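You operate a simulated robot arm through the tools that you are given. There is no shell and no other tool. Be economical: measure what you need, move in short steps, check, and stop when the job is done.

Carry out the task below with a simulated robot arm. There is one attempt and no reset: what you move stays moved.

TASK
Try the ring gauge on the drum's stub, then fit the red spacer ring and set the counter to 0.
Fine: put the gauge back; the pallet stays at the stop.
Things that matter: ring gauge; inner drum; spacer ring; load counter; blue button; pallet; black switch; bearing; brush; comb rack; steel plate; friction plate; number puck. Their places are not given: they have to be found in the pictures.

It is judged by the outcome, as a careful person would: the job done as asked, and still so three seconds after it is handed in. It fails if anything else is knocked over, pushed out of place, dropped, spilled or broken.

THE ROBOT
A 7-joint arm with a two-finger parallel gripper, fixed in place. Base frame: the origin is at the foot of the arm, x ahead of it, y to its left, z up; the work surface is at about z = 900. Lengths are in mm, angles in degrees, forces in N, time in s.
With the tool pointing down near the work surface it reaches from about 240 to 680 mm from the base axis. Its first joint turns from -66.0 to 66.0 degrees. Payload 2.4 kg.
Tool frame: the origin (TCP) lies between the finger pads and is the grasp point; the fingertips stand 30 mm ahead of it; z points along the fingers, y is the line along which they close. The gripper opens to 94 mm. The fingers are 28 mm wide and 10 mm thick; the gripper's body (50 by 96 mm) begins 55 mm behind the TCP.
Orientation is told as [roll, pitch, yaw] about the base's x, y, z axes, in that order, counted from this pose: with the fingers straight down and closing along the base's y, the tool's x points along the base's -x, its y along +y and its z along -z.

THE INTERFACE
- The arm moves only by the tool jog_arm. Its argument "moves" is a list of rows, each an object (a shift or turn left out is 0, a gripper value left out holds the last) with "dp": the shift along the tool's x, y, z in cm, a list of three; "delta_rot": the turn, a rotation vector about the tool's x, y, z in degrees, a list of three; "claw": the finger opening in cm, from 0 to 9.4. In form: [{"dp": [tx, ty, tz], "delta_rot": [wx, wy, wz], "claw": claw}, ...]. A call has 1 to 20 rows; each row is the pose to reach, as a shift and turn from the pose commanded when the call began, along the tool's axes at that moment. A row lasts 0.2 s, in which the tool goes at most 50 mm and 8.6 degrees; a call with a longer step from one row to the next is refused whole, and so is a gripper value outside its range. A pose out of reach is approached as far as the arm can. The call stops where the force on the tool passes 70 N (or 10 N more than at its start, if that is more) or the arm is blocked; 0.2 s more then pass. The fingers move at their own pace (about 153 mm/s each) and stop on an object; they squeeze with about 44 N. The grip force told is the motor's: it shows also when the fingers shut on nothing. Time passes only in rows, and 0.2 s behind the last, so rows that repeat a pose let the fingers close. It gives the time, the measured TCP pose, the force on the tool (base axes), the opening and the grip force at its end, in the units of the frame above (readings bear some noise).
- Cameras (640 x 400 px; columns grow to the right, rows downward): "scene" is fixed at [34.2, 469.5, 1448.9]; the picture's right is [-0.80, -0.61, 0.00], its down [-0.33, 0.43, -0.84] and it looks along [0.51, -0.67, -0.54] (base axes); focal length 310 px, centre (320, 200). "wrist" rides on the gripper at [-37, 0, -58] in the tool frame; the picture's right is [0.00, -1.00, 0.00], its down [0.97, 0.00, -0.24] and it looks along [0.24, 0.00, 0.97] (tool axes); focal length 218 px, centre (320, 200).
- snapshot(camera): a new picture of that camera. No time passes.
- pixel_to_xyz(camera, pixels): for up to 12 pixels [column, row] of the newest picture of that camera ("zoom" is the newest enlarged one), the place [x, y, z] in the base frame of the surface seen there, good to about 2 mm. No time passes.
- inspect(camera, box): a new picture of the part [left, top, right, bottom] of that camera's present view, enlarged. No time passes.
- sign_off(): hands the job in; it is judged then, once.

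Work in short steps. Measure before you move; look again where a grasp or a placing could have gone wrong, and mend it. You have 80 turns and 34 pictures in all, the two below and enlarged ones among them. Open the gripper and draw the arm clear of the work before you hand the job in, unless the task says otherwise; then end with one line.

The tools are called after ">>>" as a command line: name --argument value ..., lists and objects as JSON in quotes. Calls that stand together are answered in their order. jog_arm: Moves the arm, as the interface text tells. Its arguments: {"type":"object","properties":{"moves":{"type":"array","items":{"type":"object","properties":{"dp":{"type":"array","items":{"type":"number"}},"delta_rot":{"type":"array","items":{"type":"number"}},"claw":{"type":"number"}}}}},"required":["moves"]} The other tools are called the same way: snapshot (camera) takes a picture; pixel_to_xyz (camera, pixels) gives the place of the surface under pixels of a picture; inspect (camera, box) takes an enlarged picture of a part of a camera's view; sign_off () hands the job in.

At the start:

```text
time_s: 0.0
position: [256.8, 198.7, 1289.3]
orientation: [0.1, 0.0, -0.1]
ft_force: [-0.2, 0.2, -0.6]
width: 93.8
finger_force: 0.1
```

scene: 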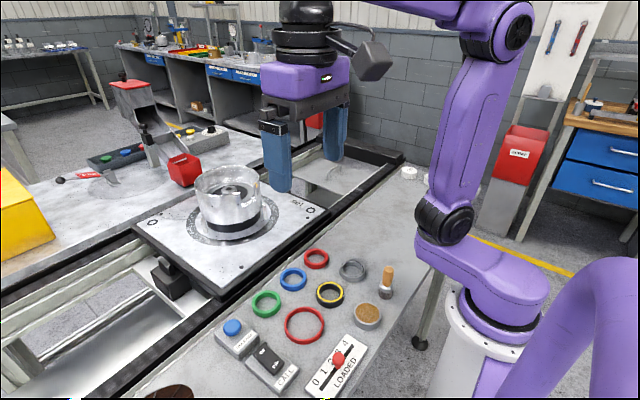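
wrist: 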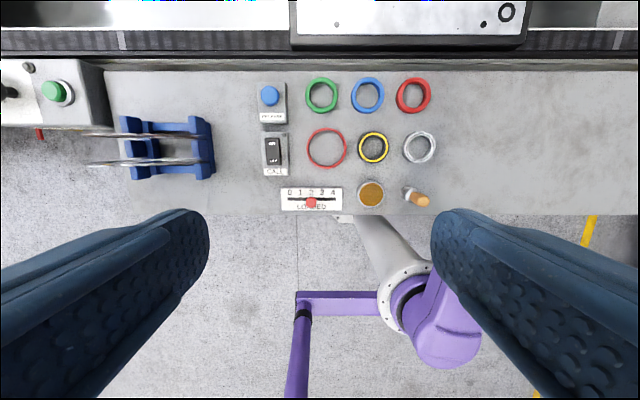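

I start by enlarging the work area: the drum around (230,205) and the small parts around (310,310).

>>> inspect --camera "scene" --box '[200, 230, 420, 400]'

>>> inspect --camera "scene" --box '[120, 140, 340, 300]'

>>> inspect --camera "wrist" --box '[240, 60, 460, 220]'

```text
2.35 times, centred on (310, 315) of scene
```

zoom: 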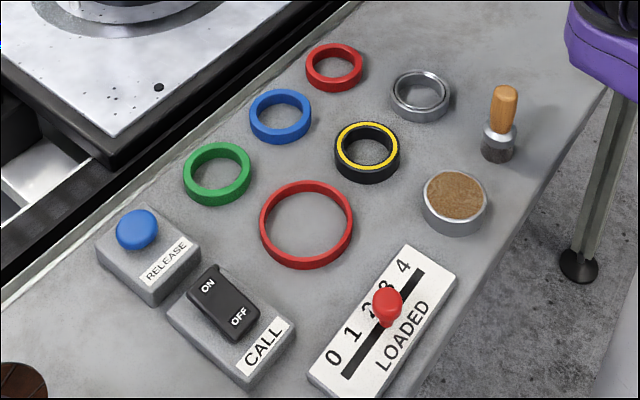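

```text
2.50 times, centred on (230, 220) of scene
```

zoom: 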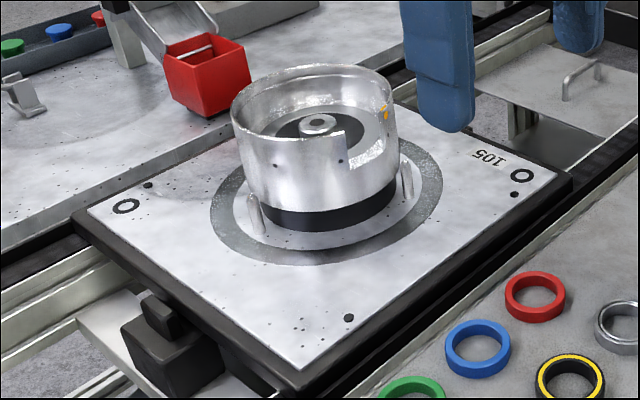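

```text
2.50 times, centred on (350, 140) of wrist
```

zoom: 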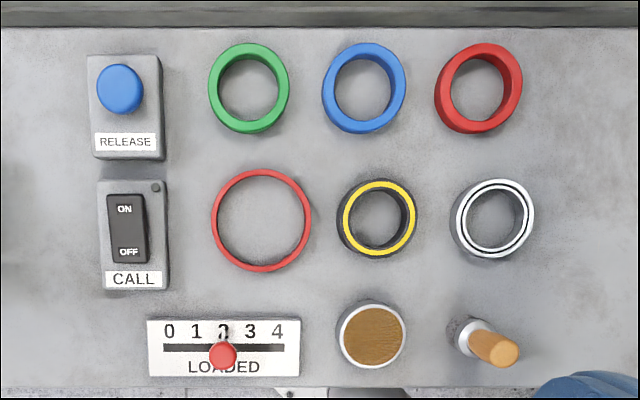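

The wrist zoom shows the slide counter with its knob at 2, rings at (250,88), (365,88), (478,88), (262,220), (377,218), (492,218). I measure those on the wrist zoom.

>>> pixel_to_xyz --camera "zoom" --pixels '[[436, 90], [520, 80], [480, 48], [475, 130], [338, 220], [415, 215], [377, 185], [377, 255], [453, 220], [533, 210], [222, 355], [169, 347]]'

>>> pixel_to_xyz --camera "zoom" --pixels '[[212, 90], [287, 85], [214, 220], [309, 220], [262, 172], [262, 268], [478, 90], [372, 340], [495, 350], [276, 347], [120, 90], [128, 230]]'

>>> pixel_to_xyz --camera "scene" --pixels '[[231, 189], [231, 195], [195, 185], [264, 185], [230, 170], [236, 205], [266, 220], [210, 235], [150, 222], [325, 209], [227, 189], [255, 190]]'

```text
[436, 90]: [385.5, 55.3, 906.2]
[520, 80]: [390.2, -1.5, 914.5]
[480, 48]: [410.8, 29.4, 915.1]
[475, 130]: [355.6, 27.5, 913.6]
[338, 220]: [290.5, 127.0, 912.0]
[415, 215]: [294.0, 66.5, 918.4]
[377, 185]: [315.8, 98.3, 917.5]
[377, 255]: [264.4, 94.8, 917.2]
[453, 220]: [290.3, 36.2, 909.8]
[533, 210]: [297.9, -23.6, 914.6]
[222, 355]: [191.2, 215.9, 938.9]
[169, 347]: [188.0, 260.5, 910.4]
```

```text
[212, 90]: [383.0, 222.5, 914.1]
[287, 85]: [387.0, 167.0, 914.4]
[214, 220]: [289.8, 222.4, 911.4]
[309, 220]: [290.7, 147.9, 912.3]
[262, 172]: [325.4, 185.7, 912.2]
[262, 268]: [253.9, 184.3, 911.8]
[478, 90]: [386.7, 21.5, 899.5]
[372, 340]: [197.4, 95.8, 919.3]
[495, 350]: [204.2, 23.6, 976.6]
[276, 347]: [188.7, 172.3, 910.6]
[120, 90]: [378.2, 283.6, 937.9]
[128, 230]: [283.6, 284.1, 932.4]
```

```text
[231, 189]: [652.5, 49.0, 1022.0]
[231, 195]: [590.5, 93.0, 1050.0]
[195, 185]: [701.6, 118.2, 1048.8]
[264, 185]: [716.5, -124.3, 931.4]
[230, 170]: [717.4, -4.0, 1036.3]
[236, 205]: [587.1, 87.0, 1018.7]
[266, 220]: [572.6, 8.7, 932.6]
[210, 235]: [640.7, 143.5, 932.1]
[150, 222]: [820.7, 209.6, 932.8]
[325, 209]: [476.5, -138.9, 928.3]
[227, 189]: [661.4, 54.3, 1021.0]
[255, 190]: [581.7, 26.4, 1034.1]
```

The drum stands near (650,50) with its stub top about z=1022. I move the wrist camera above it to look inside.

>>> jog_arm --moves '[{"dp": [-3.4, -1.5, 0]}, {"dp": [-6.8, -3, 0]}, {"dp": [-10.2, -4.5, 0]}, {"dp": [-13.6, -6, 0]}, {"dp": [-17, -7.5, 0]}, {"dp": [-20.4, -9, 0]}, {"dp": [-23.8, -10.5, 0]}, {"dp": [-27.2, -12, 0]}, {"dp": [-30.6, -13.5, 0]}, {"dp": [-34, -15, 0]}, {"dp": [-37, -15, 0]}, {"dp": [-37, -15, 3]}, {"dp": [-37, -15, 3]}]'

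>>> snapshot --camera "wrist"

```text
time_s: 2.8
position: [586.7, 37.0, 1250.3]
orientation: [0.0, -0.1, 0.0]
ft_force: [0.0, 0.6, 0.4]
width: 94.0
finger_force: 0.1
out of reach, approached as far as the arm can: row 9, 10, 11, 12, 13
```

```text
28 pictures are left
```

wrist: 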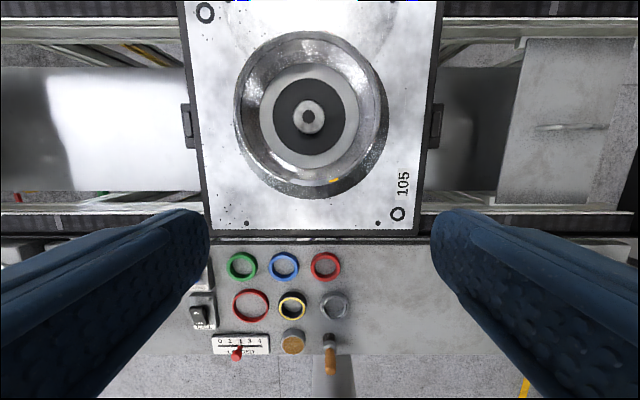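

The drum is at (310,115) in view. I enlarge it.

>>> inspect --camera "wrist" --box '[220, 20, 400, 210]'

```text
2.11 times, centred on (310, 115) of wrist
```

zoom: 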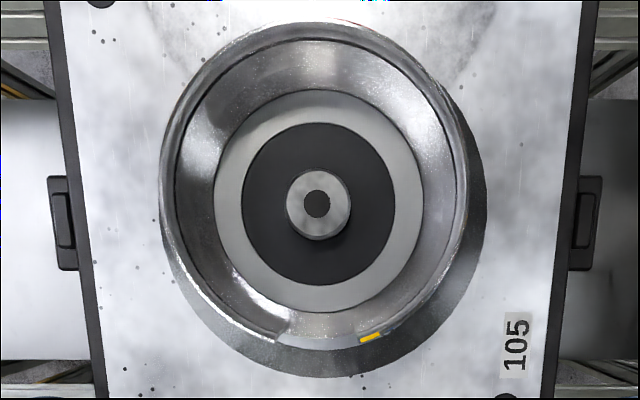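

>>> pixel_to_xyz --camera "zoom" --pixels '[[335, 200], [290, 205], [347, 205], [318, 178], [318, 232], [318, 205], [270, 205], [380, 205], [318, 290], [318, 260], [318, 335], [225, 205]]'

>>> pixel_to_xyz --camera "zoom" --pixels '[[164, 190], [463, 190], [318, 345], [369, 337], [300, 30], [250, 320], [390, 320], [280, 335], [318, 110], [410, 205], [318, 140], [440, 200]]'

```text
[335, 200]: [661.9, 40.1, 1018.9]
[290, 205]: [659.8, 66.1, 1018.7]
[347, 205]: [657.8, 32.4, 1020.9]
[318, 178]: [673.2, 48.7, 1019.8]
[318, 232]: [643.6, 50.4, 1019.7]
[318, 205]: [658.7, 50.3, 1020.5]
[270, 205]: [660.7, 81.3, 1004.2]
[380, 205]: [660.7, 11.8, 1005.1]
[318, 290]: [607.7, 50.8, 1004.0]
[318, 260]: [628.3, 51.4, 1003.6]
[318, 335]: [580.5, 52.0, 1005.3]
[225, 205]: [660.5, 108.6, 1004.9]
```

```text
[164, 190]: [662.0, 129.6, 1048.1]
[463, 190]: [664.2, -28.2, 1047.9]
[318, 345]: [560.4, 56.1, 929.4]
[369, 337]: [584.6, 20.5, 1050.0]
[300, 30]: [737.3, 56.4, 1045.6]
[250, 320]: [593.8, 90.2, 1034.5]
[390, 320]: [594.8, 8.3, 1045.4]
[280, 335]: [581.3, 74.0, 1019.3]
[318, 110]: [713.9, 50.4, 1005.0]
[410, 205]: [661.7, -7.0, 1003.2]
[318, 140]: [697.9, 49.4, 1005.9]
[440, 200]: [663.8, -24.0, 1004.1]
```

Stub: centre about (659,50), diameter ~35, top z≈1020, seat z≈1004. Now I look at the rings closer to decide which one is the gauge, moving back over them.

>>> jog_arm --moves '[{"dp": [4, 0.8, 2]}, {"dp": [8, 1.6, 4]}, {"dp": [12, 2.5, 6]}, {"dp": [16, 3.4, 8]}, {"dp": [20, 4.4, 10]}, {"dp": [23.7, 5.3, 12]}, {"dp": [23.7, 5.3, 16]}, {"dp": [23.7, 5.3, 18]}, {"dp": [23.7, 5.3, 18]}]'

>>> inspect --camera "wrist" --box '[180, 60, 460, 260]'

```text
time_s: 4.8
position: [351.3, 89.3, 1070.3]
orientation: [0.0, 0.0, 0.0]
ft_force: [-0.6, -0.5, 0.1]
width: 93.9
finger_force: 0.0
```

```text
2.00 times, centred on (320, 160) of wrist
```

zoom: 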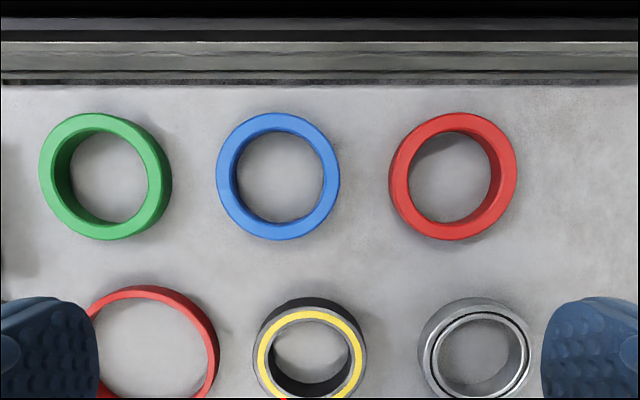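

>>> jog_arm --moves '[{"dp": [4, 2, 1]}, {"dp": [7.5, 2, 3]}, {"dp": [7.5, 2, 3]}]'

>>> inspect --camera "wrist" --box '[260, 90, 460, 240]'

>>> inspect --camera "scene" --box '[300, 240, 410, 320]'

```text
time_s: 5.6
position: [280.0, 110.2, 1044.3]
orientation: [0.0, 0.0, 0.0]
ft_force: [0.1, -0.3, 0.4]
width: 93.9
finger_force: 0.0
out of reach, approached as far as the arm can: row 2
```

```text
2.67 times, centred on (360, 165) of wrist
```

zoom: 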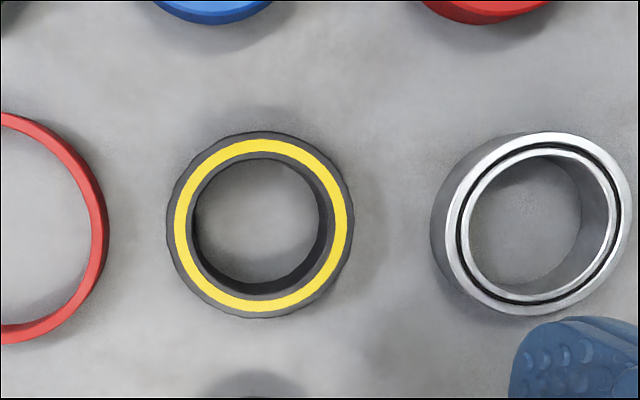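

```text
5.00 times, centred on (355, 280) of scene
```

zoom: 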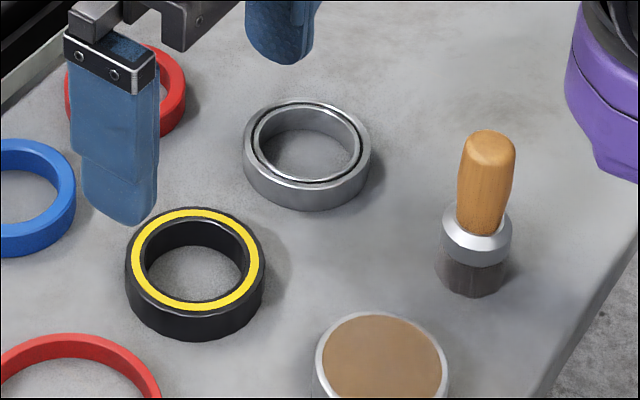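

The silver ring has bearing races; the black ring with the yellow band is the ring gauge. I measure it in the zoom.

>>> pixel_to_xyz --camera "zoom" --pixels '[[129, 250], [262, 258], [200, 210], [186, 309], [140, 258], [254, 260], [200, 217], [190, 303], [148, 262], [246, 258], [200, 222], [192, 298]]'

>>> pixel_to_xyz --camera "wrist" --pixels '[[334, 173], [381, 173], [357, 150], [357, 197], [327, 173], [389, 173], [357, 142], [357, 205], [355, 175]]'

```text
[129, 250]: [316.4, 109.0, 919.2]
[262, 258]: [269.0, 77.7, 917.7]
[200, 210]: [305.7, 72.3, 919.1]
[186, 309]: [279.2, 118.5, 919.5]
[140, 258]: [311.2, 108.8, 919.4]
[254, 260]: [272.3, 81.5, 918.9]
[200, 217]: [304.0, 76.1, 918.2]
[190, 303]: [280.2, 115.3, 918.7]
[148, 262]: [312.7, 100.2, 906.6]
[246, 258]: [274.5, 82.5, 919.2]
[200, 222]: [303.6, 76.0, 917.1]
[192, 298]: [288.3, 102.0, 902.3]
```

```text
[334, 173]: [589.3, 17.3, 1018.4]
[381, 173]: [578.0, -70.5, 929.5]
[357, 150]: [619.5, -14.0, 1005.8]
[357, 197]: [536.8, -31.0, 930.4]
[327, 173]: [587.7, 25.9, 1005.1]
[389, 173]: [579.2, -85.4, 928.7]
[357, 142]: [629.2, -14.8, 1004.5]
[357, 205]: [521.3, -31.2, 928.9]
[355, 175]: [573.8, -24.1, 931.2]
```

Gauge: centre (292.5, 94.5), outer ≈56, top z≈919. I go down straddling it with 76 mm opening (neighbour ring edges are at y≈148 and 36) and close.

>>> jog_arm --moves '[{"dp": [-1.25, -1.57, 0], "claw": 7.6}, {"dp": [-1.25, -1.57, 4]}, {"dp": [-1.25, -1.57, 8]}, {"dp": [-1.25, -1.57, 10]}, {"dp": [-1.25, -1.57, 11]}, {"dp": [-1.25, -1.57, 11]}]'

>>> inspect --camera "scene" --box '[270, 230, 410, 330]'

```text
time_s: 7.0
position: [287.4, 93.8, 930.6]
orientation: [0.0, 0.1, 0.1]
ft_force: [0.9, -0.1, 0.1]
width: 76.1
finger_force: 0.1
```

```text
4.00 times, centred on (340, 280) of scene
```

zoom: 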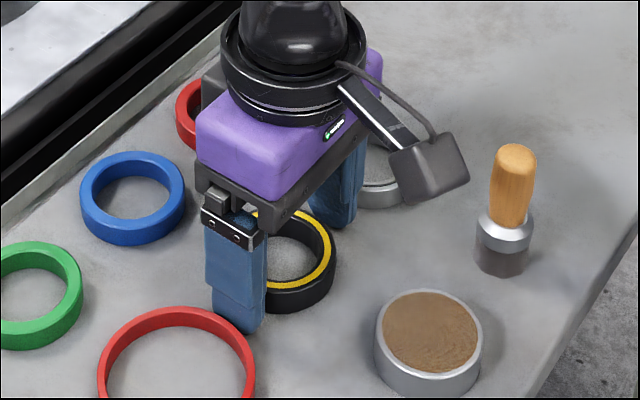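

The measured x is 287.4 and z 930.6; I correct by +5 mm in x, lift 3 mm, then close.

>>> jog_arm --moves '[{"dp": [0, 0, -0.3]}, {"dp": [-0.5, 0.07, -0.3]}, {"dp": [-0.5, 0.07, -0.3], "claw": 5}, {"dp": [-0.5, 0.07, -0.3], "claw": 5}, {"dp": [-0.5, 0.07, -0.3], "claw": 5}]'

```text
time_s: 8.2
position: [292.5, 95.5, 934.7]
orientation: [0.0, 0.0, -0.1]
ft_force: [0.0, -0.3, -0.8]
width: 59.4
finger_force: 44.1
```

Gripped at 59.4 mm. I lift gently and look.

>>> jog_arm --moves '[{"dp": [0, 0, -1]}, {"dp": [0, 0, -3]}, {"dp": [0, 0, -6]}, {"dp": [0, 0, -9]}, {"dp": [0, 0, -12]}, {"dp": [0, 0, -15]}, {"dp": [0, 0, -17]}, {"dp": [0, 0, -17]}]'

>>> snapshot --camera "wrist"

```text
time_s: 10.0
position: [293.3, 94.4, 1104.5]
orientation: [0.0, 0.0, 0.0]
ft_force: [-0.3, -0.7, 0.7]
width: 50.0
finger_force: 0.1
```

```text
22 pictures are left
```

wrist: 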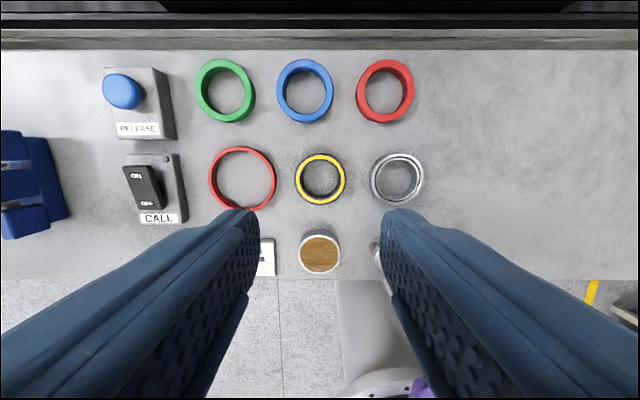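

The fingers closed to 50 and the gauge is still on the bench at (320,180): it slipped out. I measure its place now.

>>> inspect --camera "wrist" --box '[270, 130, 370, 230]'

```text
4.00 times, centred on (320, 180) of wrist
```

zoom: 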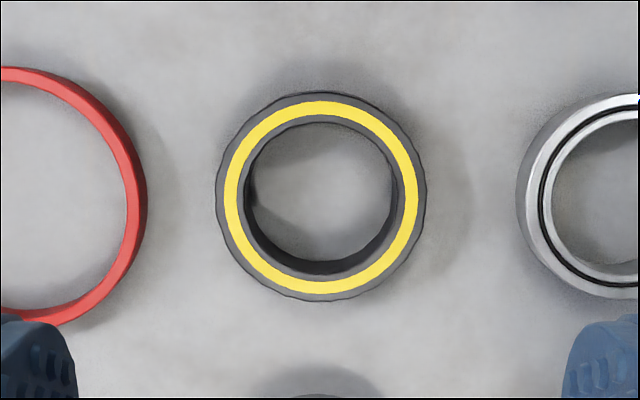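

>>> pixel_to_xyz --camera "zoom" --pixels '[[227, 195], [418, 195], [321, 103], [321, 291], [254, 137], [389, 261], [254, 261], [389, 137], [246, 195], [402, 195], [321, 119], [321, 275]]'

```text
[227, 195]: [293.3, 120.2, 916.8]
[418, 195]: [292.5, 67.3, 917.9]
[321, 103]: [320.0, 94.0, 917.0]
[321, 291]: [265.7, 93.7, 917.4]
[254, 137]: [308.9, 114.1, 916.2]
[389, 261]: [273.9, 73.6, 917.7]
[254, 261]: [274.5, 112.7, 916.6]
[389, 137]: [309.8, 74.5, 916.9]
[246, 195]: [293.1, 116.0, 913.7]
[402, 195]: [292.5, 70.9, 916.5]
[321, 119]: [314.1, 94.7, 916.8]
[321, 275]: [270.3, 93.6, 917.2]
```

Gauge undisturbed at (292.9, 93.9), top z 917. I regrip deeper (TCP z≈931) with the fingers told to close fully, then lift slowly 2 cm.

>>> jog_arm --moves '[{"dp": [0, 0, 2], "claw": 7.6}, {"dp": [0, 0, 6]}, {"dp": [0, 0, 10]}, {"dp": [0, 0, 14]}, {"dp": [0, 0, 16.5]}, {"dp": [0, 0, 17.4]}, {"dp": [0, 0, 17.4]}, {"dp": [0, 0, 17.4], "claw": 0}, {"dp": [0, 0, 17.4], "claw": 0}, {"dp": [0, 0, 17.4], "claw": 0}, {"dp": [0, 0, 17.4], "claw": 0}]'

>>> jog_arm --moves '[{"dp": [0, 0, -0.1]}, {"dp": [0, 0, -0.3]}, {"dp": [0, 0, -0.6]}, {"dp": [0, 0, -1]}, {"dp": [0, 0, -1.5]}, {"dp": [0, 0, -2]}, {"dp": [0, 0, -2]}]'

```text
time_s: 12.4
position: [292.7, 95.3, 930.7]
orientation: [0.0, 0.0, 0.0]
ft_force: [-0.1, 0.2, 0.0]
width: 59.4
finger_force: 44.1
```

```text
time_s: 14.0
position: [293.4, 94.7, 950.2]
orientation: [0.0, 0.1, 0.0]
ft_force: [0.8, 0.4, -1.0]
width: 59.1
finger_force: 44.0
```

Still 59.1 mm wide. I lift further and look.

>>> jog_arm --moves '[{"dp": [0, 0, -1]}, {"dp": [0, 0, -2]}, {"dp": [0, 0, -3.5]}, {"dp": [0, 0, -5]}, {"dp": [0, 0, -6.5]}, {"dp": [0, 0, -8]}, {"dp": [0, 0, -10]}, {"dp": [0, 0, -12]}, {"dp": [0, 0, -14]}, {"dp": [0, 0, -15.5]}, {"dp": [0, 0, -15.5]}]'

>>> snapshot --camera "wrist"

```text
time_s: 16.4
position: [292.8, 94.0, 1106.2]
orientation: [0.0, -0.1, 0.0]
ft_force: [0.7, 0.2, -2.3]
width: 58.8
finger_force: 44.5
```

```text
20 pictures are left
```

wrist: 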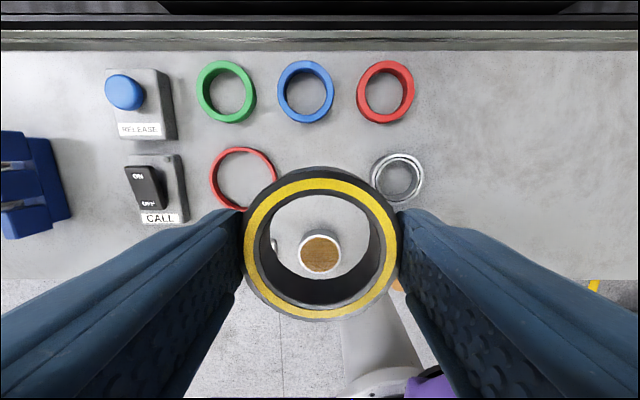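

The gauge is held. I measure its centre and level in the hand.

>>> pixel_to_xyz --camera "wrist" --pixels '[[320, 184], [320, 310], [252, 240], [389, 240], [268, 205], [371, 205], [275, 292], [365, 292]]'

```text
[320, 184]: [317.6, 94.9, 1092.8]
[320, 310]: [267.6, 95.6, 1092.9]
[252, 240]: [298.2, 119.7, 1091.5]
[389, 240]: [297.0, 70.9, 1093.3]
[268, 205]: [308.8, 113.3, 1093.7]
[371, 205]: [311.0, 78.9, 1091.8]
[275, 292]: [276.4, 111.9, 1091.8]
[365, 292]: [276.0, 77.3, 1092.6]
```

Gauge is level and centred on the TCP. I carry it at z≈1105 to x≈590, short of the stub.

>>> jog_arm --moves '[{"dp": [-1, 0, 0]}, {"dp": [-3, -0.4, 0]}, {"dp": [-6, -0.9, 0]}, {"dp": [-9, -1.4, 0]}, {"dp": [-12, -1.9, 0]}, {"dp": [-15, -2.4, 0]}, {"dp": [-18, -2.9, 0]}, {"dp": [-21, -3.4, 0]}, {"dp": [-24, -3.9, 0]}, {"dp": [-27, -4.4, 0]}, {"dp": [-29, -4.4, 0]}, {"dp": [-30, -4.4, 0]}, {"dp": [-30, -4.4, 0]}]'

>>> snapshot --camera "wrist"

```text
time_s: 19.2
position: [594.1, 50.8, 1105.9]
orientation: [0.1, 0.1, 0.0]
ft_force: [0.3, -0.4, -2.0]
width: 59.1
finger_force: 44.1
```

```text
19 pictures are left
```

wrist: 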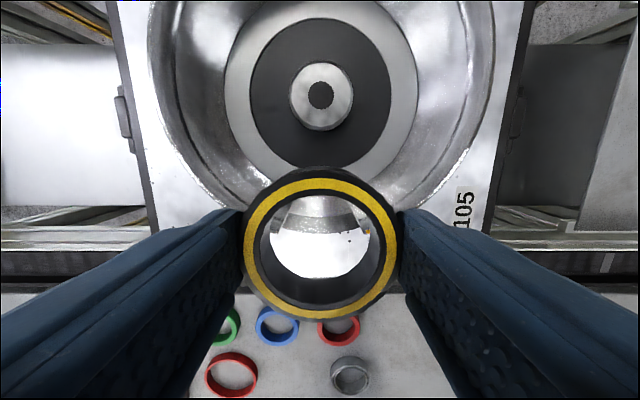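

>>> pixel_to_xyz --camera "wrist" --pixels '[[321, 94], [309, 95], [333, 95], [321, 82], [321, 107], [292, 94], [350, 94], [321, 65], [321, 122], [251, 90], [390, 90], [321, 20]]'

>>> inspect --camera "wrist" --box '[270, 44, 370, 144]'

```text
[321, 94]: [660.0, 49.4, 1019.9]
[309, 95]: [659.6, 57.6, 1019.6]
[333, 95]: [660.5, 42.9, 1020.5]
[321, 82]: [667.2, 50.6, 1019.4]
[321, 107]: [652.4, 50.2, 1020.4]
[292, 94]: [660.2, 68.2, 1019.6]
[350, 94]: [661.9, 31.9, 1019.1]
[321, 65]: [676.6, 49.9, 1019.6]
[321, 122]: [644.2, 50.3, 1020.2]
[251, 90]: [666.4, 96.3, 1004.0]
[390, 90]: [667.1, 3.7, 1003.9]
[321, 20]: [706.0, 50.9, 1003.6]
```

```text
4.00 times, centred on (320, 94) of wrist
```

zoom: 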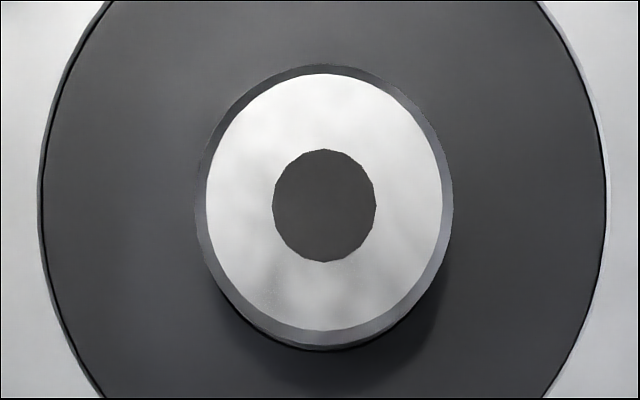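

>>> pixel_to_xyz --camera "wrist" --pixels '[[320, 184], [320, 310], [252, 240], [389, 240], [268, 205], [371, 205], [275, 292], [365, 292]]'

```text
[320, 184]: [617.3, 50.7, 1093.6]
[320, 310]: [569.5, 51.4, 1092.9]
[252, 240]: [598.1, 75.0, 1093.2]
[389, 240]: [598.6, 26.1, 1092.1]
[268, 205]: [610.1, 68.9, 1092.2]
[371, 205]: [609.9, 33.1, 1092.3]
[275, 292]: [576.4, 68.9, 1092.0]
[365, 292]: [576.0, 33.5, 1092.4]
```

Stub centre (660.2, 50.2); gauge centre (593.2, 50.9). I move +67 mm in x at this height, keeping clear of the rim (z 1050).

>>> jog_arm --moves '[{"dp": [-1.5, 0, 0]}, {"dp": [-3, 0, 0]}, {"dp": [-4.5, -0.07, 0]}, {"dp": [-6, -0.07, 0]}, {"dp": [-6.7, -0.07, 0]}, {"dp": [-6.7, -0.07, 0]}]'

>>> inspect --camera "wrist" --box '[230, 150, 410, 330]'

```text
time_s: 20.6
position: [659.2, 50.9, 1106.5]
orientation: [0.0, 0.0, 0.0]
ft_force: [-1.2, 0.2, -1.4]
width: 59.1
finger_force: 44.0
```

```text
2.22 times, centred on (320, 240) of wrist
```

zoom: 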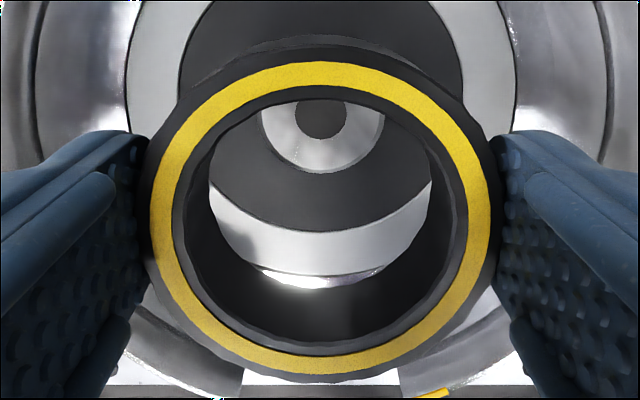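

>>> pixel_to_xyz --camera "zoom" --pixels '[[320, 76], [320, 370], [166, 220], [476, 220], [200, 120], [440, 120], [320, 118], [294, 118], [346, 118], [320, 137], [320, 101], [320, 165]]'

```text
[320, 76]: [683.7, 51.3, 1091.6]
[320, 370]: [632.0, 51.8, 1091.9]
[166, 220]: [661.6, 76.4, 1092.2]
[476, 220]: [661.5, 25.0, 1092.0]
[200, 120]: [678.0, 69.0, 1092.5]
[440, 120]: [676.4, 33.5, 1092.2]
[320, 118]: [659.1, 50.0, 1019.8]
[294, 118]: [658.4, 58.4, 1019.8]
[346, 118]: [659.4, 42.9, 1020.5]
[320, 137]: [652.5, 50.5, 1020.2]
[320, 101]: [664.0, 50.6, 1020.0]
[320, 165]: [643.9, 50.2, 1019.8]
```

Gauge centre ≈(658.4,50.7), stub ≈(660,50.2). I shift 1.3 mm and descend to just into the stub's chamfer, watching the force.

>>> jog_arm --moves '[{"dp": [-0.13, -0.04, 1]}, {"dp": [-0.13, -0.04, 2.5]}, {"dp": [-0.13, -0.04, 4]}, {"dp": [-0.13, -0.04, 5]}, {"dp": [-0.13, -0.04, 5.4]}, {"dp": [-0.13, -0.04, 5.7]}, {"dp": [-0.13, -0.04, 5.9]}, {"dp": [-0.13, -0.04, 5.9]}]'

```text
time_s: 22.4
position: [660.6, 49.9, 1049.4]
orientation: [0.0, -0.4, 0.0]
ft_force: [-3.7, -2.5, 30.1]
width: 59.4
finger_force: 43.8
```

Contact at z≈1049 with 30 N: the gauge rests on the stub's edge. I ease up slightly and look.

>>> jog_arm --moves '[{"dp": [0, 0, -0.4]}, {"dp": [0, 0, -0.4]}]'

>>> inspect --camera "wrist" --box '[230, 150, 410, 330]'

```text
time_s: 23.0
position: [660.9, 50.1, 1046.0]
orientation: [0.1, 0.4, 0.1]
ft_force: [1.6, -1.0, -2.6]
width: 59.0
finger_force: 43.8
```

```text
2.22 times, centred on (320, 240) of wrist
```

zoom: 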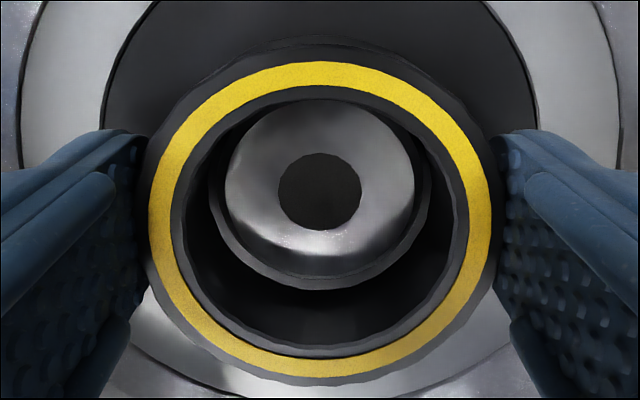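

>>> pixel_to_xyz --camera "zoom" --pixels '[[320, 190], [228, 185], [412, 185], [320, 102], [320, 256], [320, 76], [320, 360], [163, 220], [478, 220], [320, 280], [215, 200], [425, 200]]'

```text
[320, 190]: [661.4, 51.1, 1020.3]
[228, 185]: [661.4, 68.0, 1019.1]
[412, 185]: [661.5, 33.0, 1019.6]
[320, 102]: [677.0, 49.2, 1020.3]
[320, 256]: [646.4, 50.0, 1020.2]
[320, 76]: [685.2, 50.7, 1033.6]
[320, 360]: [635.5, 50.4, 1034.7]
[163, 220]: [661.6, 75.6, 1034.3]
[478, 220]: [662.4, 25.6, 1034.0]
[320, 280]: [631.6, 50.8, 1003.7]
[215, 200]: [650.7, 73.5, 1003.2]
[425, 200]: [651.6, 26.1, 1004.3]
```

The gauge is already 4 mm down over the stub, concentric. I continue down slowly.

>>> jog_arm --moves '[{"dp": [0, 0, 0.2]}, {"dp": [0, 0, 0.4]}, {"dp": [0, 0, 0.6]}, {"dp": [0, 0, 0.7]}, {"dp": [0, 0, 0.7]}]'

```text
time_s: 24.2
position: [661.4, 50.9, 1045.0]
orientation: [0.1, 0.0, 0.0]
ft_force: [-0.6, 0.2, -1.8]
width: 59.1
finger_force: 44.0
```

Free, z 1045. Down another 9 mm.

>>> jog_arm --moves '[{"dp": [0, 0, 0.2]}, {"dp": [0, 0, 0.4]}, {"dp": [0, 0, 0.6]}, {"dp": [0, 0, 0.8]}, {"dp": [0, 0, 0.9]}, {"dp": [0, 0, 0.9]}]'

```text
time_s: 25.6
position: [661.0, 50.1, 1035.6]
orientation: [0.1, 0.0, 0.0]
ft_force: [-4.9, 1.6, 4.1]
width: 59.2
finger_force: 44.6
```

The gauge goes over the stub to the seat (z≈1035.6, light contact). I press 1 mm more and dwell to confirm, then look.

>>> jog_arm --moves '[{"dp": [0, 0, 0.1]}, {"dp": [0, 0, 0.1]}, {"dp": [0, 0, 0.1]}, {"dp": [0, 0, 0.1]}]'

>>> inspect --camera "wrist" --box '[230, 150, 410, 330]'

```text
time_s: 26.6
position: [660.9, 49.2, 1035.0]
orientation: [0.0, -0.1, 0.0]
ft_force: [-8.6, 1.2, 17.5]
width: 59.2
finger_force: 44.1
```

```text
2.22 times, centred on (320, 240) of wrist
```

zoom: 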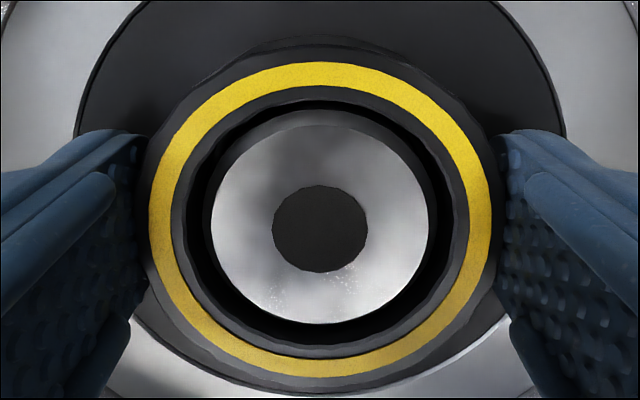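

The gauge fits and seats. I lift it 7.1 cm straight off and carry it back toward its original place.

>>> jog_arm --moves '[{"dp": [0, 0, -0.3]}, {"dp": [0, 0, -0.8]}, {"dp": [0, 0, -1.5]}, {"dp": [0, 0, -2.5]}, {"dp": [0, 0, -4]}, {"dp": [0, 0, -5.5]}, {"dp": [0, 0, -7.1]}, {"dp": [0, 0, -7.1]}]'

>>> jog_arm --moves '[{"dp": [1, 0, 0]}, {"dp": [3, 0.4, 0]}, {"dp": [6, 0.9, 0]}, {"dp": [9, 1.4, 0]}, {"dp": [12, 1.9, 0]}, {"dp": [15, 2.4, 0]}, {"dp": [18, 2.9, 0]}, {"dp": [21, 3.4, 0]}, {"dp": [24, 3.9, 0]}, {"dp": [27, 4.4, 0]}, {"dp": [30, 4.5, 0]}, {"dp": [33, 4.5, 0]}, {"dp": [35.5, 4.5, 0]}, {"dp": [36.8, 4.5, 0]}, {"dp": [36.8, 4.5, 0]}]'

```text
time_s: 28.4
position: [663.2, 48.8, 1104.9]
orientation: [0.1, 0.0, -0.1]
ft_force: [0.3, 0.2, -1.5]
width: 59.0
finger_force: 44.4
```

```text
time_s: 31.6
position: [292.6, 94.3, 1105.8]
orientation: [0.0, 0.0, 0.0]
ft_force: [-0.2, 0.4, -3.3]
width: 59.2
finger_force: 43.9
```

Back above the original spot (292.6, 94.3). I lower until the ring is just at the bench (TCP z≈931.5).

>>> jog_arm --moves '[{"dp": [0, 0, 3]}, {"dp": [0, 0, 6]}, {"dp": [0, 0, 9]}, {"dp": [0, 0, 12]}, {"dp": [0, 0, 14.5]}, {"dp": [0, 0, 16]}, {"dp": [0, 0, 16.8]}, {"dp": [0, 0, 17.2]}, {"dp": [0, 0, 17.2]}]'

```text
time_s: 33.6
position: [292.9, 95.2, 933.8]
orientation: [-0.1, 0.0, 0.0]
ft_force: [-0.1, 0.1, -1.6]
width: 59.4
finger_force: 44.1
```

>>> jog_arm --moves '[{"dp": [0, 0, 0.1]}, {"dp": [0, 0, 0.2]}, {"dp": [0, 0, 0.2]}]'

```text
time_s: 34.4
position: [293.2, 95.0, 931.5]
orientation: [0.0, 0.0, 0.0]
ft_force: [-0.7, -0.4, -0.9]
width: 59.2
finger_force: 44.1
```

>>> jog_arm --moves '[{"dp": [0, 0, 0.05]}, {"dp": [0, 0, 0.1]}, {"dp": [0, 0, 0.1]}]'

```text
time_s: 35.2
position: [293.5, 94.4, 928.7]
orientation: [-0.1, 0.0, 0.0]
ft_force: [0.2, -0.2, -1.5]
width: 59.3
finger_force: 44.7
```

>>> inspect --camera "wrist" --box '[230, 150, 410, 330]'

>>> pixel_to_xyz --camera "zoom" --pixels '[[320, 76], [320, 360], [163, 220], [478, 220], [200, 120], [440, 120]]'

```text
2.22 times, centred on (320, 240) of wrist
```

zoom: 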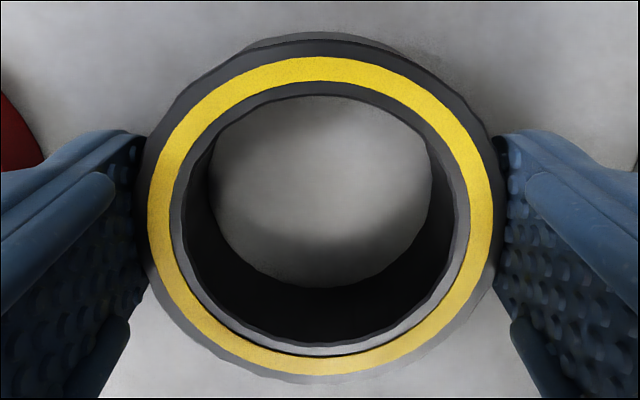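

```text
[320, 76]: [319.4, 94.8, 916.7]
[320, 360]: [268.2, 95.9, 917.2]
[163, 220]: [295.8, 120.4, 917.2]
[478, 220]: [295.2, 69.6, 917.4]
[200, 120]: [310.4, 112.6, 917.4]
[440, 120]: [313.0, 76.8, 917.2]
```

Gauge top is at 917, its original height. I open to 76 mm and rise.

>>> jog_arm --moves '[{"dp": [0, 0, 0], "claw": 7.6}, {"dp": [0, 0, 0]}, {"dp": [0, 0, 0]}, {"dp": [0, 0, -2]}, {"dp": [0, 0, -5]}, {"dp": [0, 0, -9]}, {"dp": [0, 0, -13]}, {"dp": [-4, -3, -16]}, {"dp": [-8, -6, -16]}, {"dp": [-8.5, -6.5, -16]}, {"dp": [-8.5, -6.5, -16]}]'

>>> snapshot --camera "wrist"

```text
refused: row 8 steps farther than a row can; nothing moved
```

```text
13 pictures are left
```

wrist: 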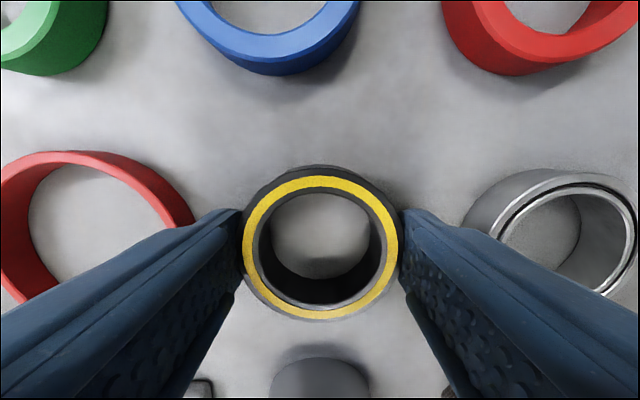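

>>> jog_arm --moves '[{"dp": [0, 0, 0], "claw": 7.6}, {"dp": [0, 0, 0]}, {"dp": [0, 0, 0]}, {"dp": [0, 0, -2]}, {"dp": [0, 0, -5]}, {"dp": [0, 0, -9]}, {"dp": [0, 0, -13]}, {"dp": [0, 0, -16]}, {"dp": [-3, -2, -16]}, {"dp": [-6, -4.4, -16]}, {"dp": [-8.5, -6.5, -16]}, {"dp": [-8.5, -6.5, -16]}]'

>>> snapshot --camera "wrist"

```text
time_s: 37.8
position: [379.2, 29.8, 1089.7]
orientation: [0.0, 0.0, 0.0]
ft_force: [0.3, 0.2, 1.1]
width: 75.7
finger_force: 0.0
```

```text
12 pictures are left
```

wrist: 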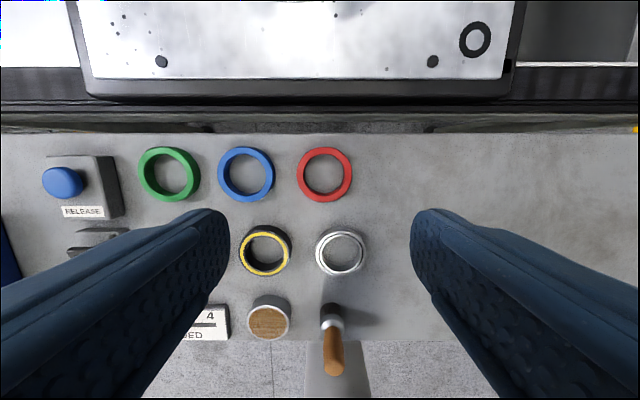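

Gauge is back in its row. I measure the thick red spacer ring at (325,175), and the gauge at (265,250).

>>> pixel_to_xyz --camera "wrist" --pixels '[[301, 175], [349, 175], [325, 151], [325, 198], [307, 157], [343, 192], [307, 192], [343, 157], [325, 175], [243, 249], [288, 249], [265, 272]]'

```text
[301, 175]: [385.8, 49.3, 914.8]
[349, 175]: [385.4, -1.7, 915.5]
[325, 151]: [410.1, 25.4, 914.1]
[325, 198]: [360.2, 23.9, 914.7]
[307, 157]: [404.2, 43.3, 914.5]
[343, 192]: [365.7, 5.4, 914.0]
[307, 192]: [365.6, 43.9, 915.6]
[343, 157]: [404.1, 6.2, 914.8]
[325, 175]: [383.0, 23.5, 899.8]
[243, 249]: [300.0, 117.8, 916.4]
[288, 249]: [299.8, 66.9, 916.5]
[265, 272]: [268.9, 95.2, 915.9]
```

Red spacer: centre (385.1, 24.3), top 914.6. I position over it, opening 72 mm, and descend to z≈960 first.

>>> jog_arm --moves '[{"dp": [-0.6, -0.53, 1], "claw": 7.2}, {"dp": [-0.6, -0.53, 5]}, {"dp": [-0.6, -0.53, 9]}, {"dp": [-0.6, -0.53, 12]}, {"dp": [-0.6, -0.53, 13]}, {"dp": [-0.6, -0.53, 13]}]'

```text
time_s: 39.2
position: [383.6, 25.0, 958.7]
orientation: [0.0, -0.1, 0.0]
ft_force: [0.0, 0.8, -0.3]
width: 72.0
finger_force: 0.0
```

>>> jog_arm --moves '[{"dp": [-0.12, -0.05, 1]}, {"dp": [-0.12, -0.05, 2]}, {"dp": [-0.12, -0.05, 2.7]}, {"dp": [-0.12, -0.05, 2.85]}, {"dp": [-0.12, -0.05, 2.85]}]'

>>> jog_arm --moves '[{"claw": 0}, {"claw": 0}, {"claw": 0}, {"claw": 0}]'

>>> jog_arm --moves '[{"dp": [0, 0, -0.1]}, {"dp": [0, 0, -0.3]}, {"dp": [0, 0, -0.6]}, {"dp": [0, 0, -1]}, {"dp": [0, 0, -1.5]}, {"dp": [0, 0, -2]}, {"dp": [0, 0, -2]}]'

```text
time_s: 40.4
position: [385.3, 23.1, 931.4]
orientation: [0.1, 0.1, 0.0]
ft_force: [-0.7, 0.2, 0.2]
width: 72.2
finger_force: 0.0
```

```text
time_s: 41.4
position: [385.2, 25.0, 930.7]
orientation: [-0.1, 0.0, 0.0]
ft_force: [0.1, 0.0, 0.2]
width: 58.1
finger_force: 43.9
```

```text
time_s: 43.0
position: [386.3, 24.1, 951.1]
orientation: [0.1, -0.1, 0.0]
ft_force: [0.1, 0.2, -0.2]
width: 58.2
finger_force: 44.1
```

Held at 58 mm. I lift to z≈1106 and carry toward (594, 50.5).

>>> jog_arm --moves '[{"dp": [0, 0, -1.5]}, {"dp": [0, 0, -4]}, {"dp": [0, 0, -7]}, {"dp": [0, 0, -10]}, {"dp": [0, 0, -13]}, {"dp": [0, 0, -15.5]}, {"dp": [-1, 0, -15.5]}, {"dp": [-3.5, 0.4, -15.5]}, {"dp": [-6.5, 0.8, -15.5]}, {"dp": [-9.5, 1.2, -15.5]}, {"dp": [-12.5, 1.6, -15.5]}, {"dp": [-15.5, 2, -15.5]}, {"dp": [-18, 2.6, -15.5]}, {"dp": [-20, 2.6, -15.5]}, {"dp": [-20.9, 2.6, -15.5]}, {"dp": [-20.9, 2.6, -15.5]}]'

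>>> snapshot --camera "wrist"

```text
time_s: 46.4
position: [594.9, 50.0, 1106.5]
orientation: [0.0, 0.0, 0.0]
ft_force: [0.8, 0.7, -0.5]
width: 58.2
finger_force: 43.8
```

```text
11 pictures are left
```

wrist: 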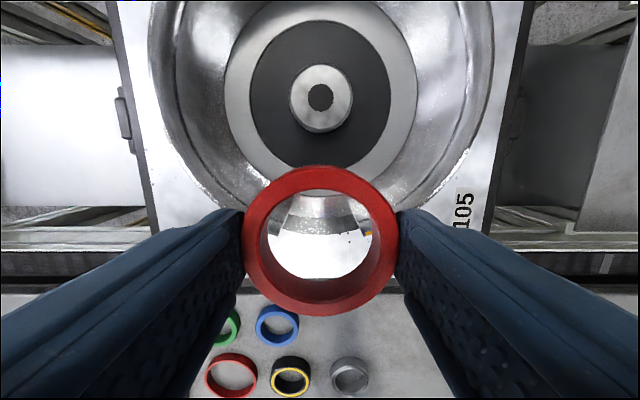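

>>> pixel_to_xyz --camera "wrist" --pixels '[[320, 180], [320, 304], [251, 235], [389, 235], [268, 196], [372, 196], [270, 285], [370, 285], [321, 96], [321, 66], [292, 95], [350, 95]]'

```text
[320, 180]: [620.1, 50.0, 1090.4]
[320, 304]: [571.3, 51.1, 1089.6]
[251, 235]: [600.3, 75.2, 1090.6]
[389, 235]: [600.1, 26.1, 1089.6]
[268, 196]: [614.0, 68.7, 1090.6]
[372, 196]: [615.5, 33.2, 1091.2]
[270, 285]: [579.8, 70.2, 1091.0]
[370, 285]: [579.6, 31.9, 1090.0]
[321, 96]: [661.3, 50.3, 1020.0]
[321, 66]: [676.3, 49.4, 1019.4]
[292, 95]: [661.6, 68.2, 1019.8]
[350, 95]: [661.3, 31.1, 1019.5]
```

>>> jog_arm --moves '[{"dp": [-1.5, 0, 0]}, {"dp": [-3, 0, 0]}, {"dp": [-4.5, -0.03, 0]}, {"dp": [-6, -0.03, 0]}, {"dp": [-6.52, -0.03, 0]}, {"dp": [-6.52, -0.03, 0.5]}, {"dp": [-6.52, -0.03, 2]}, {"dp": [-6.52, -0.03, 3.5]}, {"dp": [-6.52, -0.03, 4.5]}, {"dp": [-6.52, -0.03, 5]}, {"dp": [-6.52, -0.03, 5]}]'

>>> inspect --camera "wrist" --box '[230, 150, 410, 330]'

>>> pixel_to_xyz --camera "zoom" --pixels '[[320, 65], [320, 340], [163, 200], [478, 200], [200, 110], [440, 110], [320, 160], [280, 160], [360, 160], [320, 130], [320, 190], [320, 220]]'

```text
time_s: 48.8
position: [660.6, 48.5, 1056.1]
orientation: [-0.1, 0.0, 0.0]
ft_force: [-0.4, 1.1, 0.6]
width: 58.4
finger_force: 44.3
```

```text
2.22 times, centred on (320, 240) of wrist
```

zoom: 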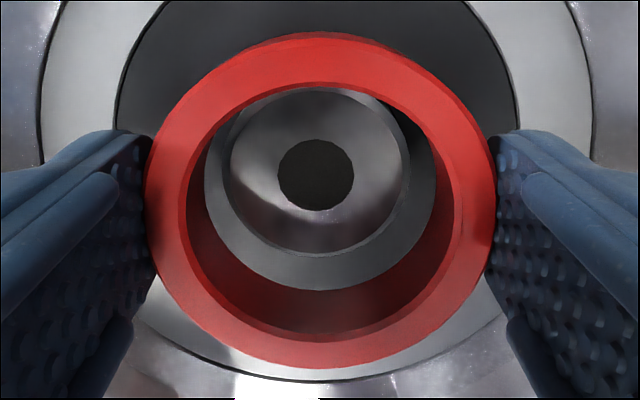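

```text
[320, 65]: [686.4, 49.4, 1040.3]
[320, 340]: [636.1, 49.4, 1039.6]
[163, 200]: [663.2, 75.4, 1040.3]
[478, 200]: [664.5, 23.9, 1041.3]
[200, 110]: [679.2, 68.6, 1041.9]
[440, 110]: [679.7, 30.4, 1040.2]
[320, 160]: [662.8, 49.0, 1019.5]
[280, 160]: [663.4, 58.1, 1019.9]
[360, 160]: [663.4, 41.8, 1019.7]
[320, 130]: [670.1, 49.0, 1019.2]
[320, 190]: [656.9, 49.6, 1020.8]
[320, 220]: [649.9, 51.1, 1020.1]
```

Stub (659.9, 50.1); ring about (660.4, 49.5). Small shift and slow descent.

>>> jog_arm --moves '[{"dp": [0.04, 0.06, 0.2]}, {"dp": [0.04, 0.06, 0.4]}, {"dp": [0.04, 0.06, 0.6]}, {"dp": [0.04, 0.06, 0.8]}, {"dp": [0.04, 0.06, 1.0]}, {"dp": [0.04, 0.06, 1.0]}]'

```text
time_s: 50.2
position: [658.4, 50.3, 1046.6]
orientation: [0.0, 0.0, -0.1]
ft_force: [0.5, -0.1, 0.0]
width: 58.4
finger_force: 44.3
```

Free at z 1046.6 (ring bottom ≈1015.6, already past the stub top). Continue down.

>>> jog_arm --moves '[{"dp": [0, 0, 0.2]}, {"dp": [0, 0, 0.4]}, {"dp": [0, 0, 0.6]}, {"dp": [0, 0, 0.8]}, {"dp": [0, 0, 1.0]}, {"dp": [0, 0, 1.0]}]'

```text
time_s: 51.6
position: [659.9, 50.9, 1036.6]
orientation: [0.0, 0.0, 0.1]
ft_force: [0.1, 0.6, 0.2]
width: 58.1
finger_force: 44.3
```

>>> jog_arm --moves '[{"dp": [0, 0, 0.1]}, {"dp": [0, 0, 0.2]}, {"dp": [0, 0, 0.2]}]'

>>> inspect --camera "wrist" --box '[230, 150, 410, 330]'

>>> pixel_to_xyz --camera "zoom" --pixels '[[320, 60], [320, 350], [163, 200], [478, 200], [200, 110], [440, 110], [320, 210]]'

```text
time_s: 52.4
position: [659.5, 49.0, 1035.7]
orientation: [-0.1, -0.1, -0.1]
ft_force: [-1.8, 0.1, 9.3]
width: 58.1
finger_force: 44.0
```

```text
2.22 times, centred on (320, 240) of wrist
```

zoom: 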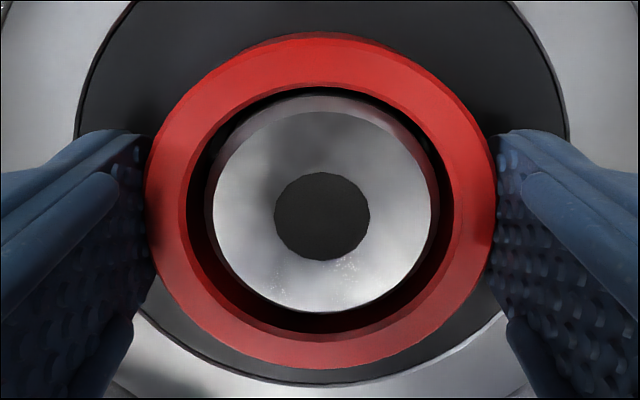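

```text
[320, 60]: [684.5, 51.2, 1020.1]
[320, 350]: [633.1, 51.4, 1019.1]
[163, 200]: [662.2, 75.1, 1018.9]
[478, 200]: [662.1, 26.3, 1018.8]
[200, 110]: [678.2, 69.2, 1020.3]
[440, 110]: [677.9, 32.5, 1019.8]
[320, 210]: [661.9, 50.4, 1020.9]
```

Red ring seated: top flush with the stub (z≈1019.5), 9 N contact. Release and rise straight up.

>>> jog_arm --moves '[{"dp": [0, 0, -0.05], "claw": 7.4}, {"dp": [0, 0, -0.05]}, {"dp": [0, 0, -0.05]}, {"dp": [0, 0, -1]}, {"dp": [0, 0, -2.5]}, {"dp": [0, 0, -5]}, {"dp": [0, 0, -8]}, {"dp": [3, 0, -8]}, {"dp": [6.5, 0, -8]}, {"dp": [6.5, 0, -8]}]'

>>> snapshot --camera "wrist"

```text
time_s: 54.6
position: [594.7, 50.2, 1114.2]
orientation: [0.1, -0.2, 0.0]
ft_force: [0.0, 0.1, 0.1]
width: 74.1
finger_force: 0.2
```

```text
8 pictures are left
```

wrist: 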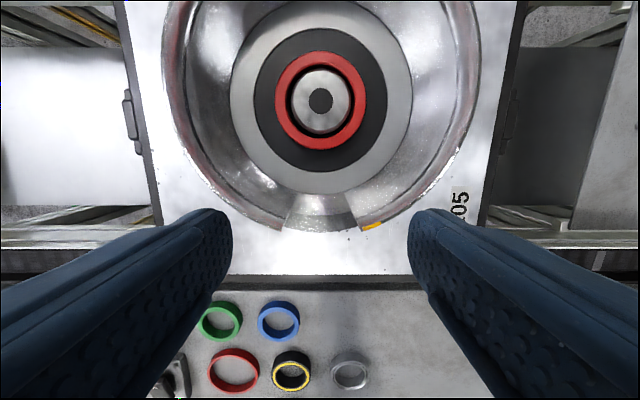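

The spacer ring is on the stub. Now the counter: I move toward (215, 215) at z≈1070.

>>> jog_arm --moves '[{"dp": [3, 1, 0]}, {"dp": [6, 2.5, 0]}, {"dp": [9.5, 4, 0]}, {"dp": [13, 5.5, 0]}, {"dp": [16.5, 7, 0]}, {"dp": [20, 8.5, 0]}, {"dp": [23.5, 10, 0]}, {"dp": [27, 12, 0]}, {"dp": [30, 14, 0]}, {"dp": [33, 16, 0]}, {"dp": [36, 16.5, 0]}, {"dp": [38, 16.5, 0]}, {"dp": [38, 16.5, 4]}, {"dp": [38, 16.5, 4]}]'

>>> snapshot --camera "wrist"

```text
time_s: 57.6
position: [213.5, 215.3, 1072.7]
orientation: [0.0, 0.1, 0.0]
ft_force: [0.3, 0.2, 0.4]
width: 74.2
finger_force: 0.0
```

```text
7 pictures are left
```

wrist: 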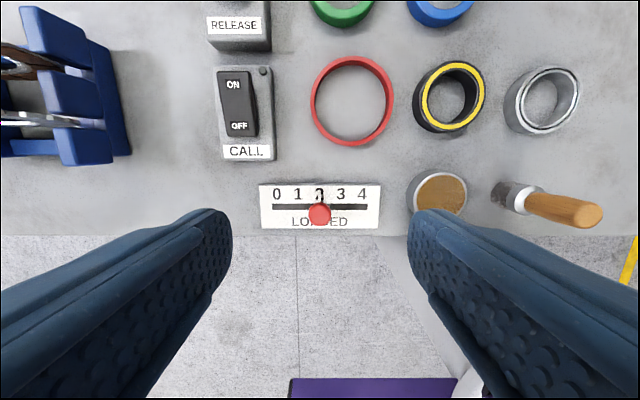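

>>> pixel_to_xyz --camera "wrist" --pixels '[[319, 214], [309, 214], [329, 214], [319, 205], [319, 224], [277, 193], [298, 193], [362, 193], [276, 207], [365, 207], [300, 207], [320, 193]]'

>>> inspect --camera "wrist" --box '[250, 170, 390, 250]'

```text
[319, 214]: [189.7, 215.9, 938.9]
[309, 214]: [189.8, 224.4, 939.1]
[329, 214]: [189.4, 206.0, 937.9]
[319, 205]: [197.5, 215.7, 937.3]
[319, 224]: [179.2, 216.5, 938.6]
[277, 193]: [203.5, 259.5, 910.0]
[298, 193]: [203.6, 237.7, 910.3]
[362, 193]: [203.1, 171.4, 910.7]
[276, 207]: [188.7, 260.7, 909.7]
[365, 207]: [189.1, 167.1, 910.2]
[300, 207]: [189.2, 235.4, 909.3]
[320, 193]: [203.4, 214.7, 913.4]
```

```text
4.57 times, centred on (320, 210) of wrist
```

zoom: 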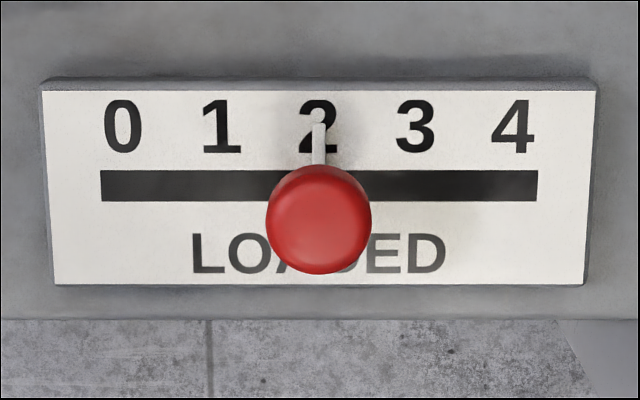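

Knob centre (189.5, 215.8), top 939, ~20 mm wide; the digit 0 is at y≈259.8, so travel is +44 mm. I descend around it with 50 mm opening, tips to z≈915.

>>> jog_arm --moves '[{"dp": [1.5, 0.05, 0], "claw": 5}, {"dp": [2.4, 0.05, 2]}, {"dp": [2.4, 0.05, 6]}, {"dp": [2.4, 0.05, 10]}, {"dp": [2.4, 0.05, 12]}, {"dp": [2.4, 0.05, 12.8]}, {"dp": [2.4, 0.05, 12.8]}]'

>>> inspect --camera "scene" --box '[270, 300, 410, 400]'

```text
time_s: 59.2
position: [190.2, 216.3, 945.5]
orientation: [0.0, 0.0, -0.1]
ft_force: [-0.6, 0.0, 0.3]
width: 50.0
finger_force: 0.1
out of reach, approached as far as the arm can: row 2
```

```text
4.00 times, centred on (340, 350) of scene
```

zoom: 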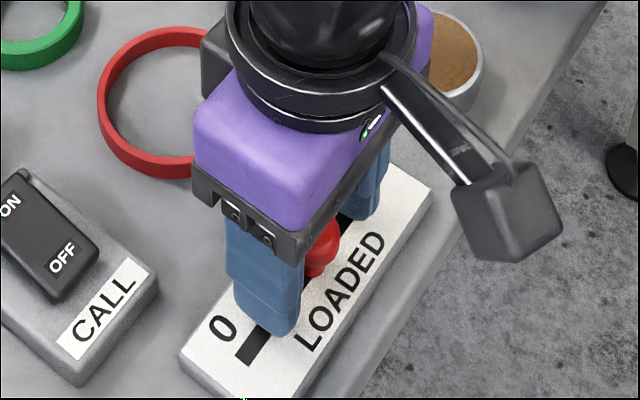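

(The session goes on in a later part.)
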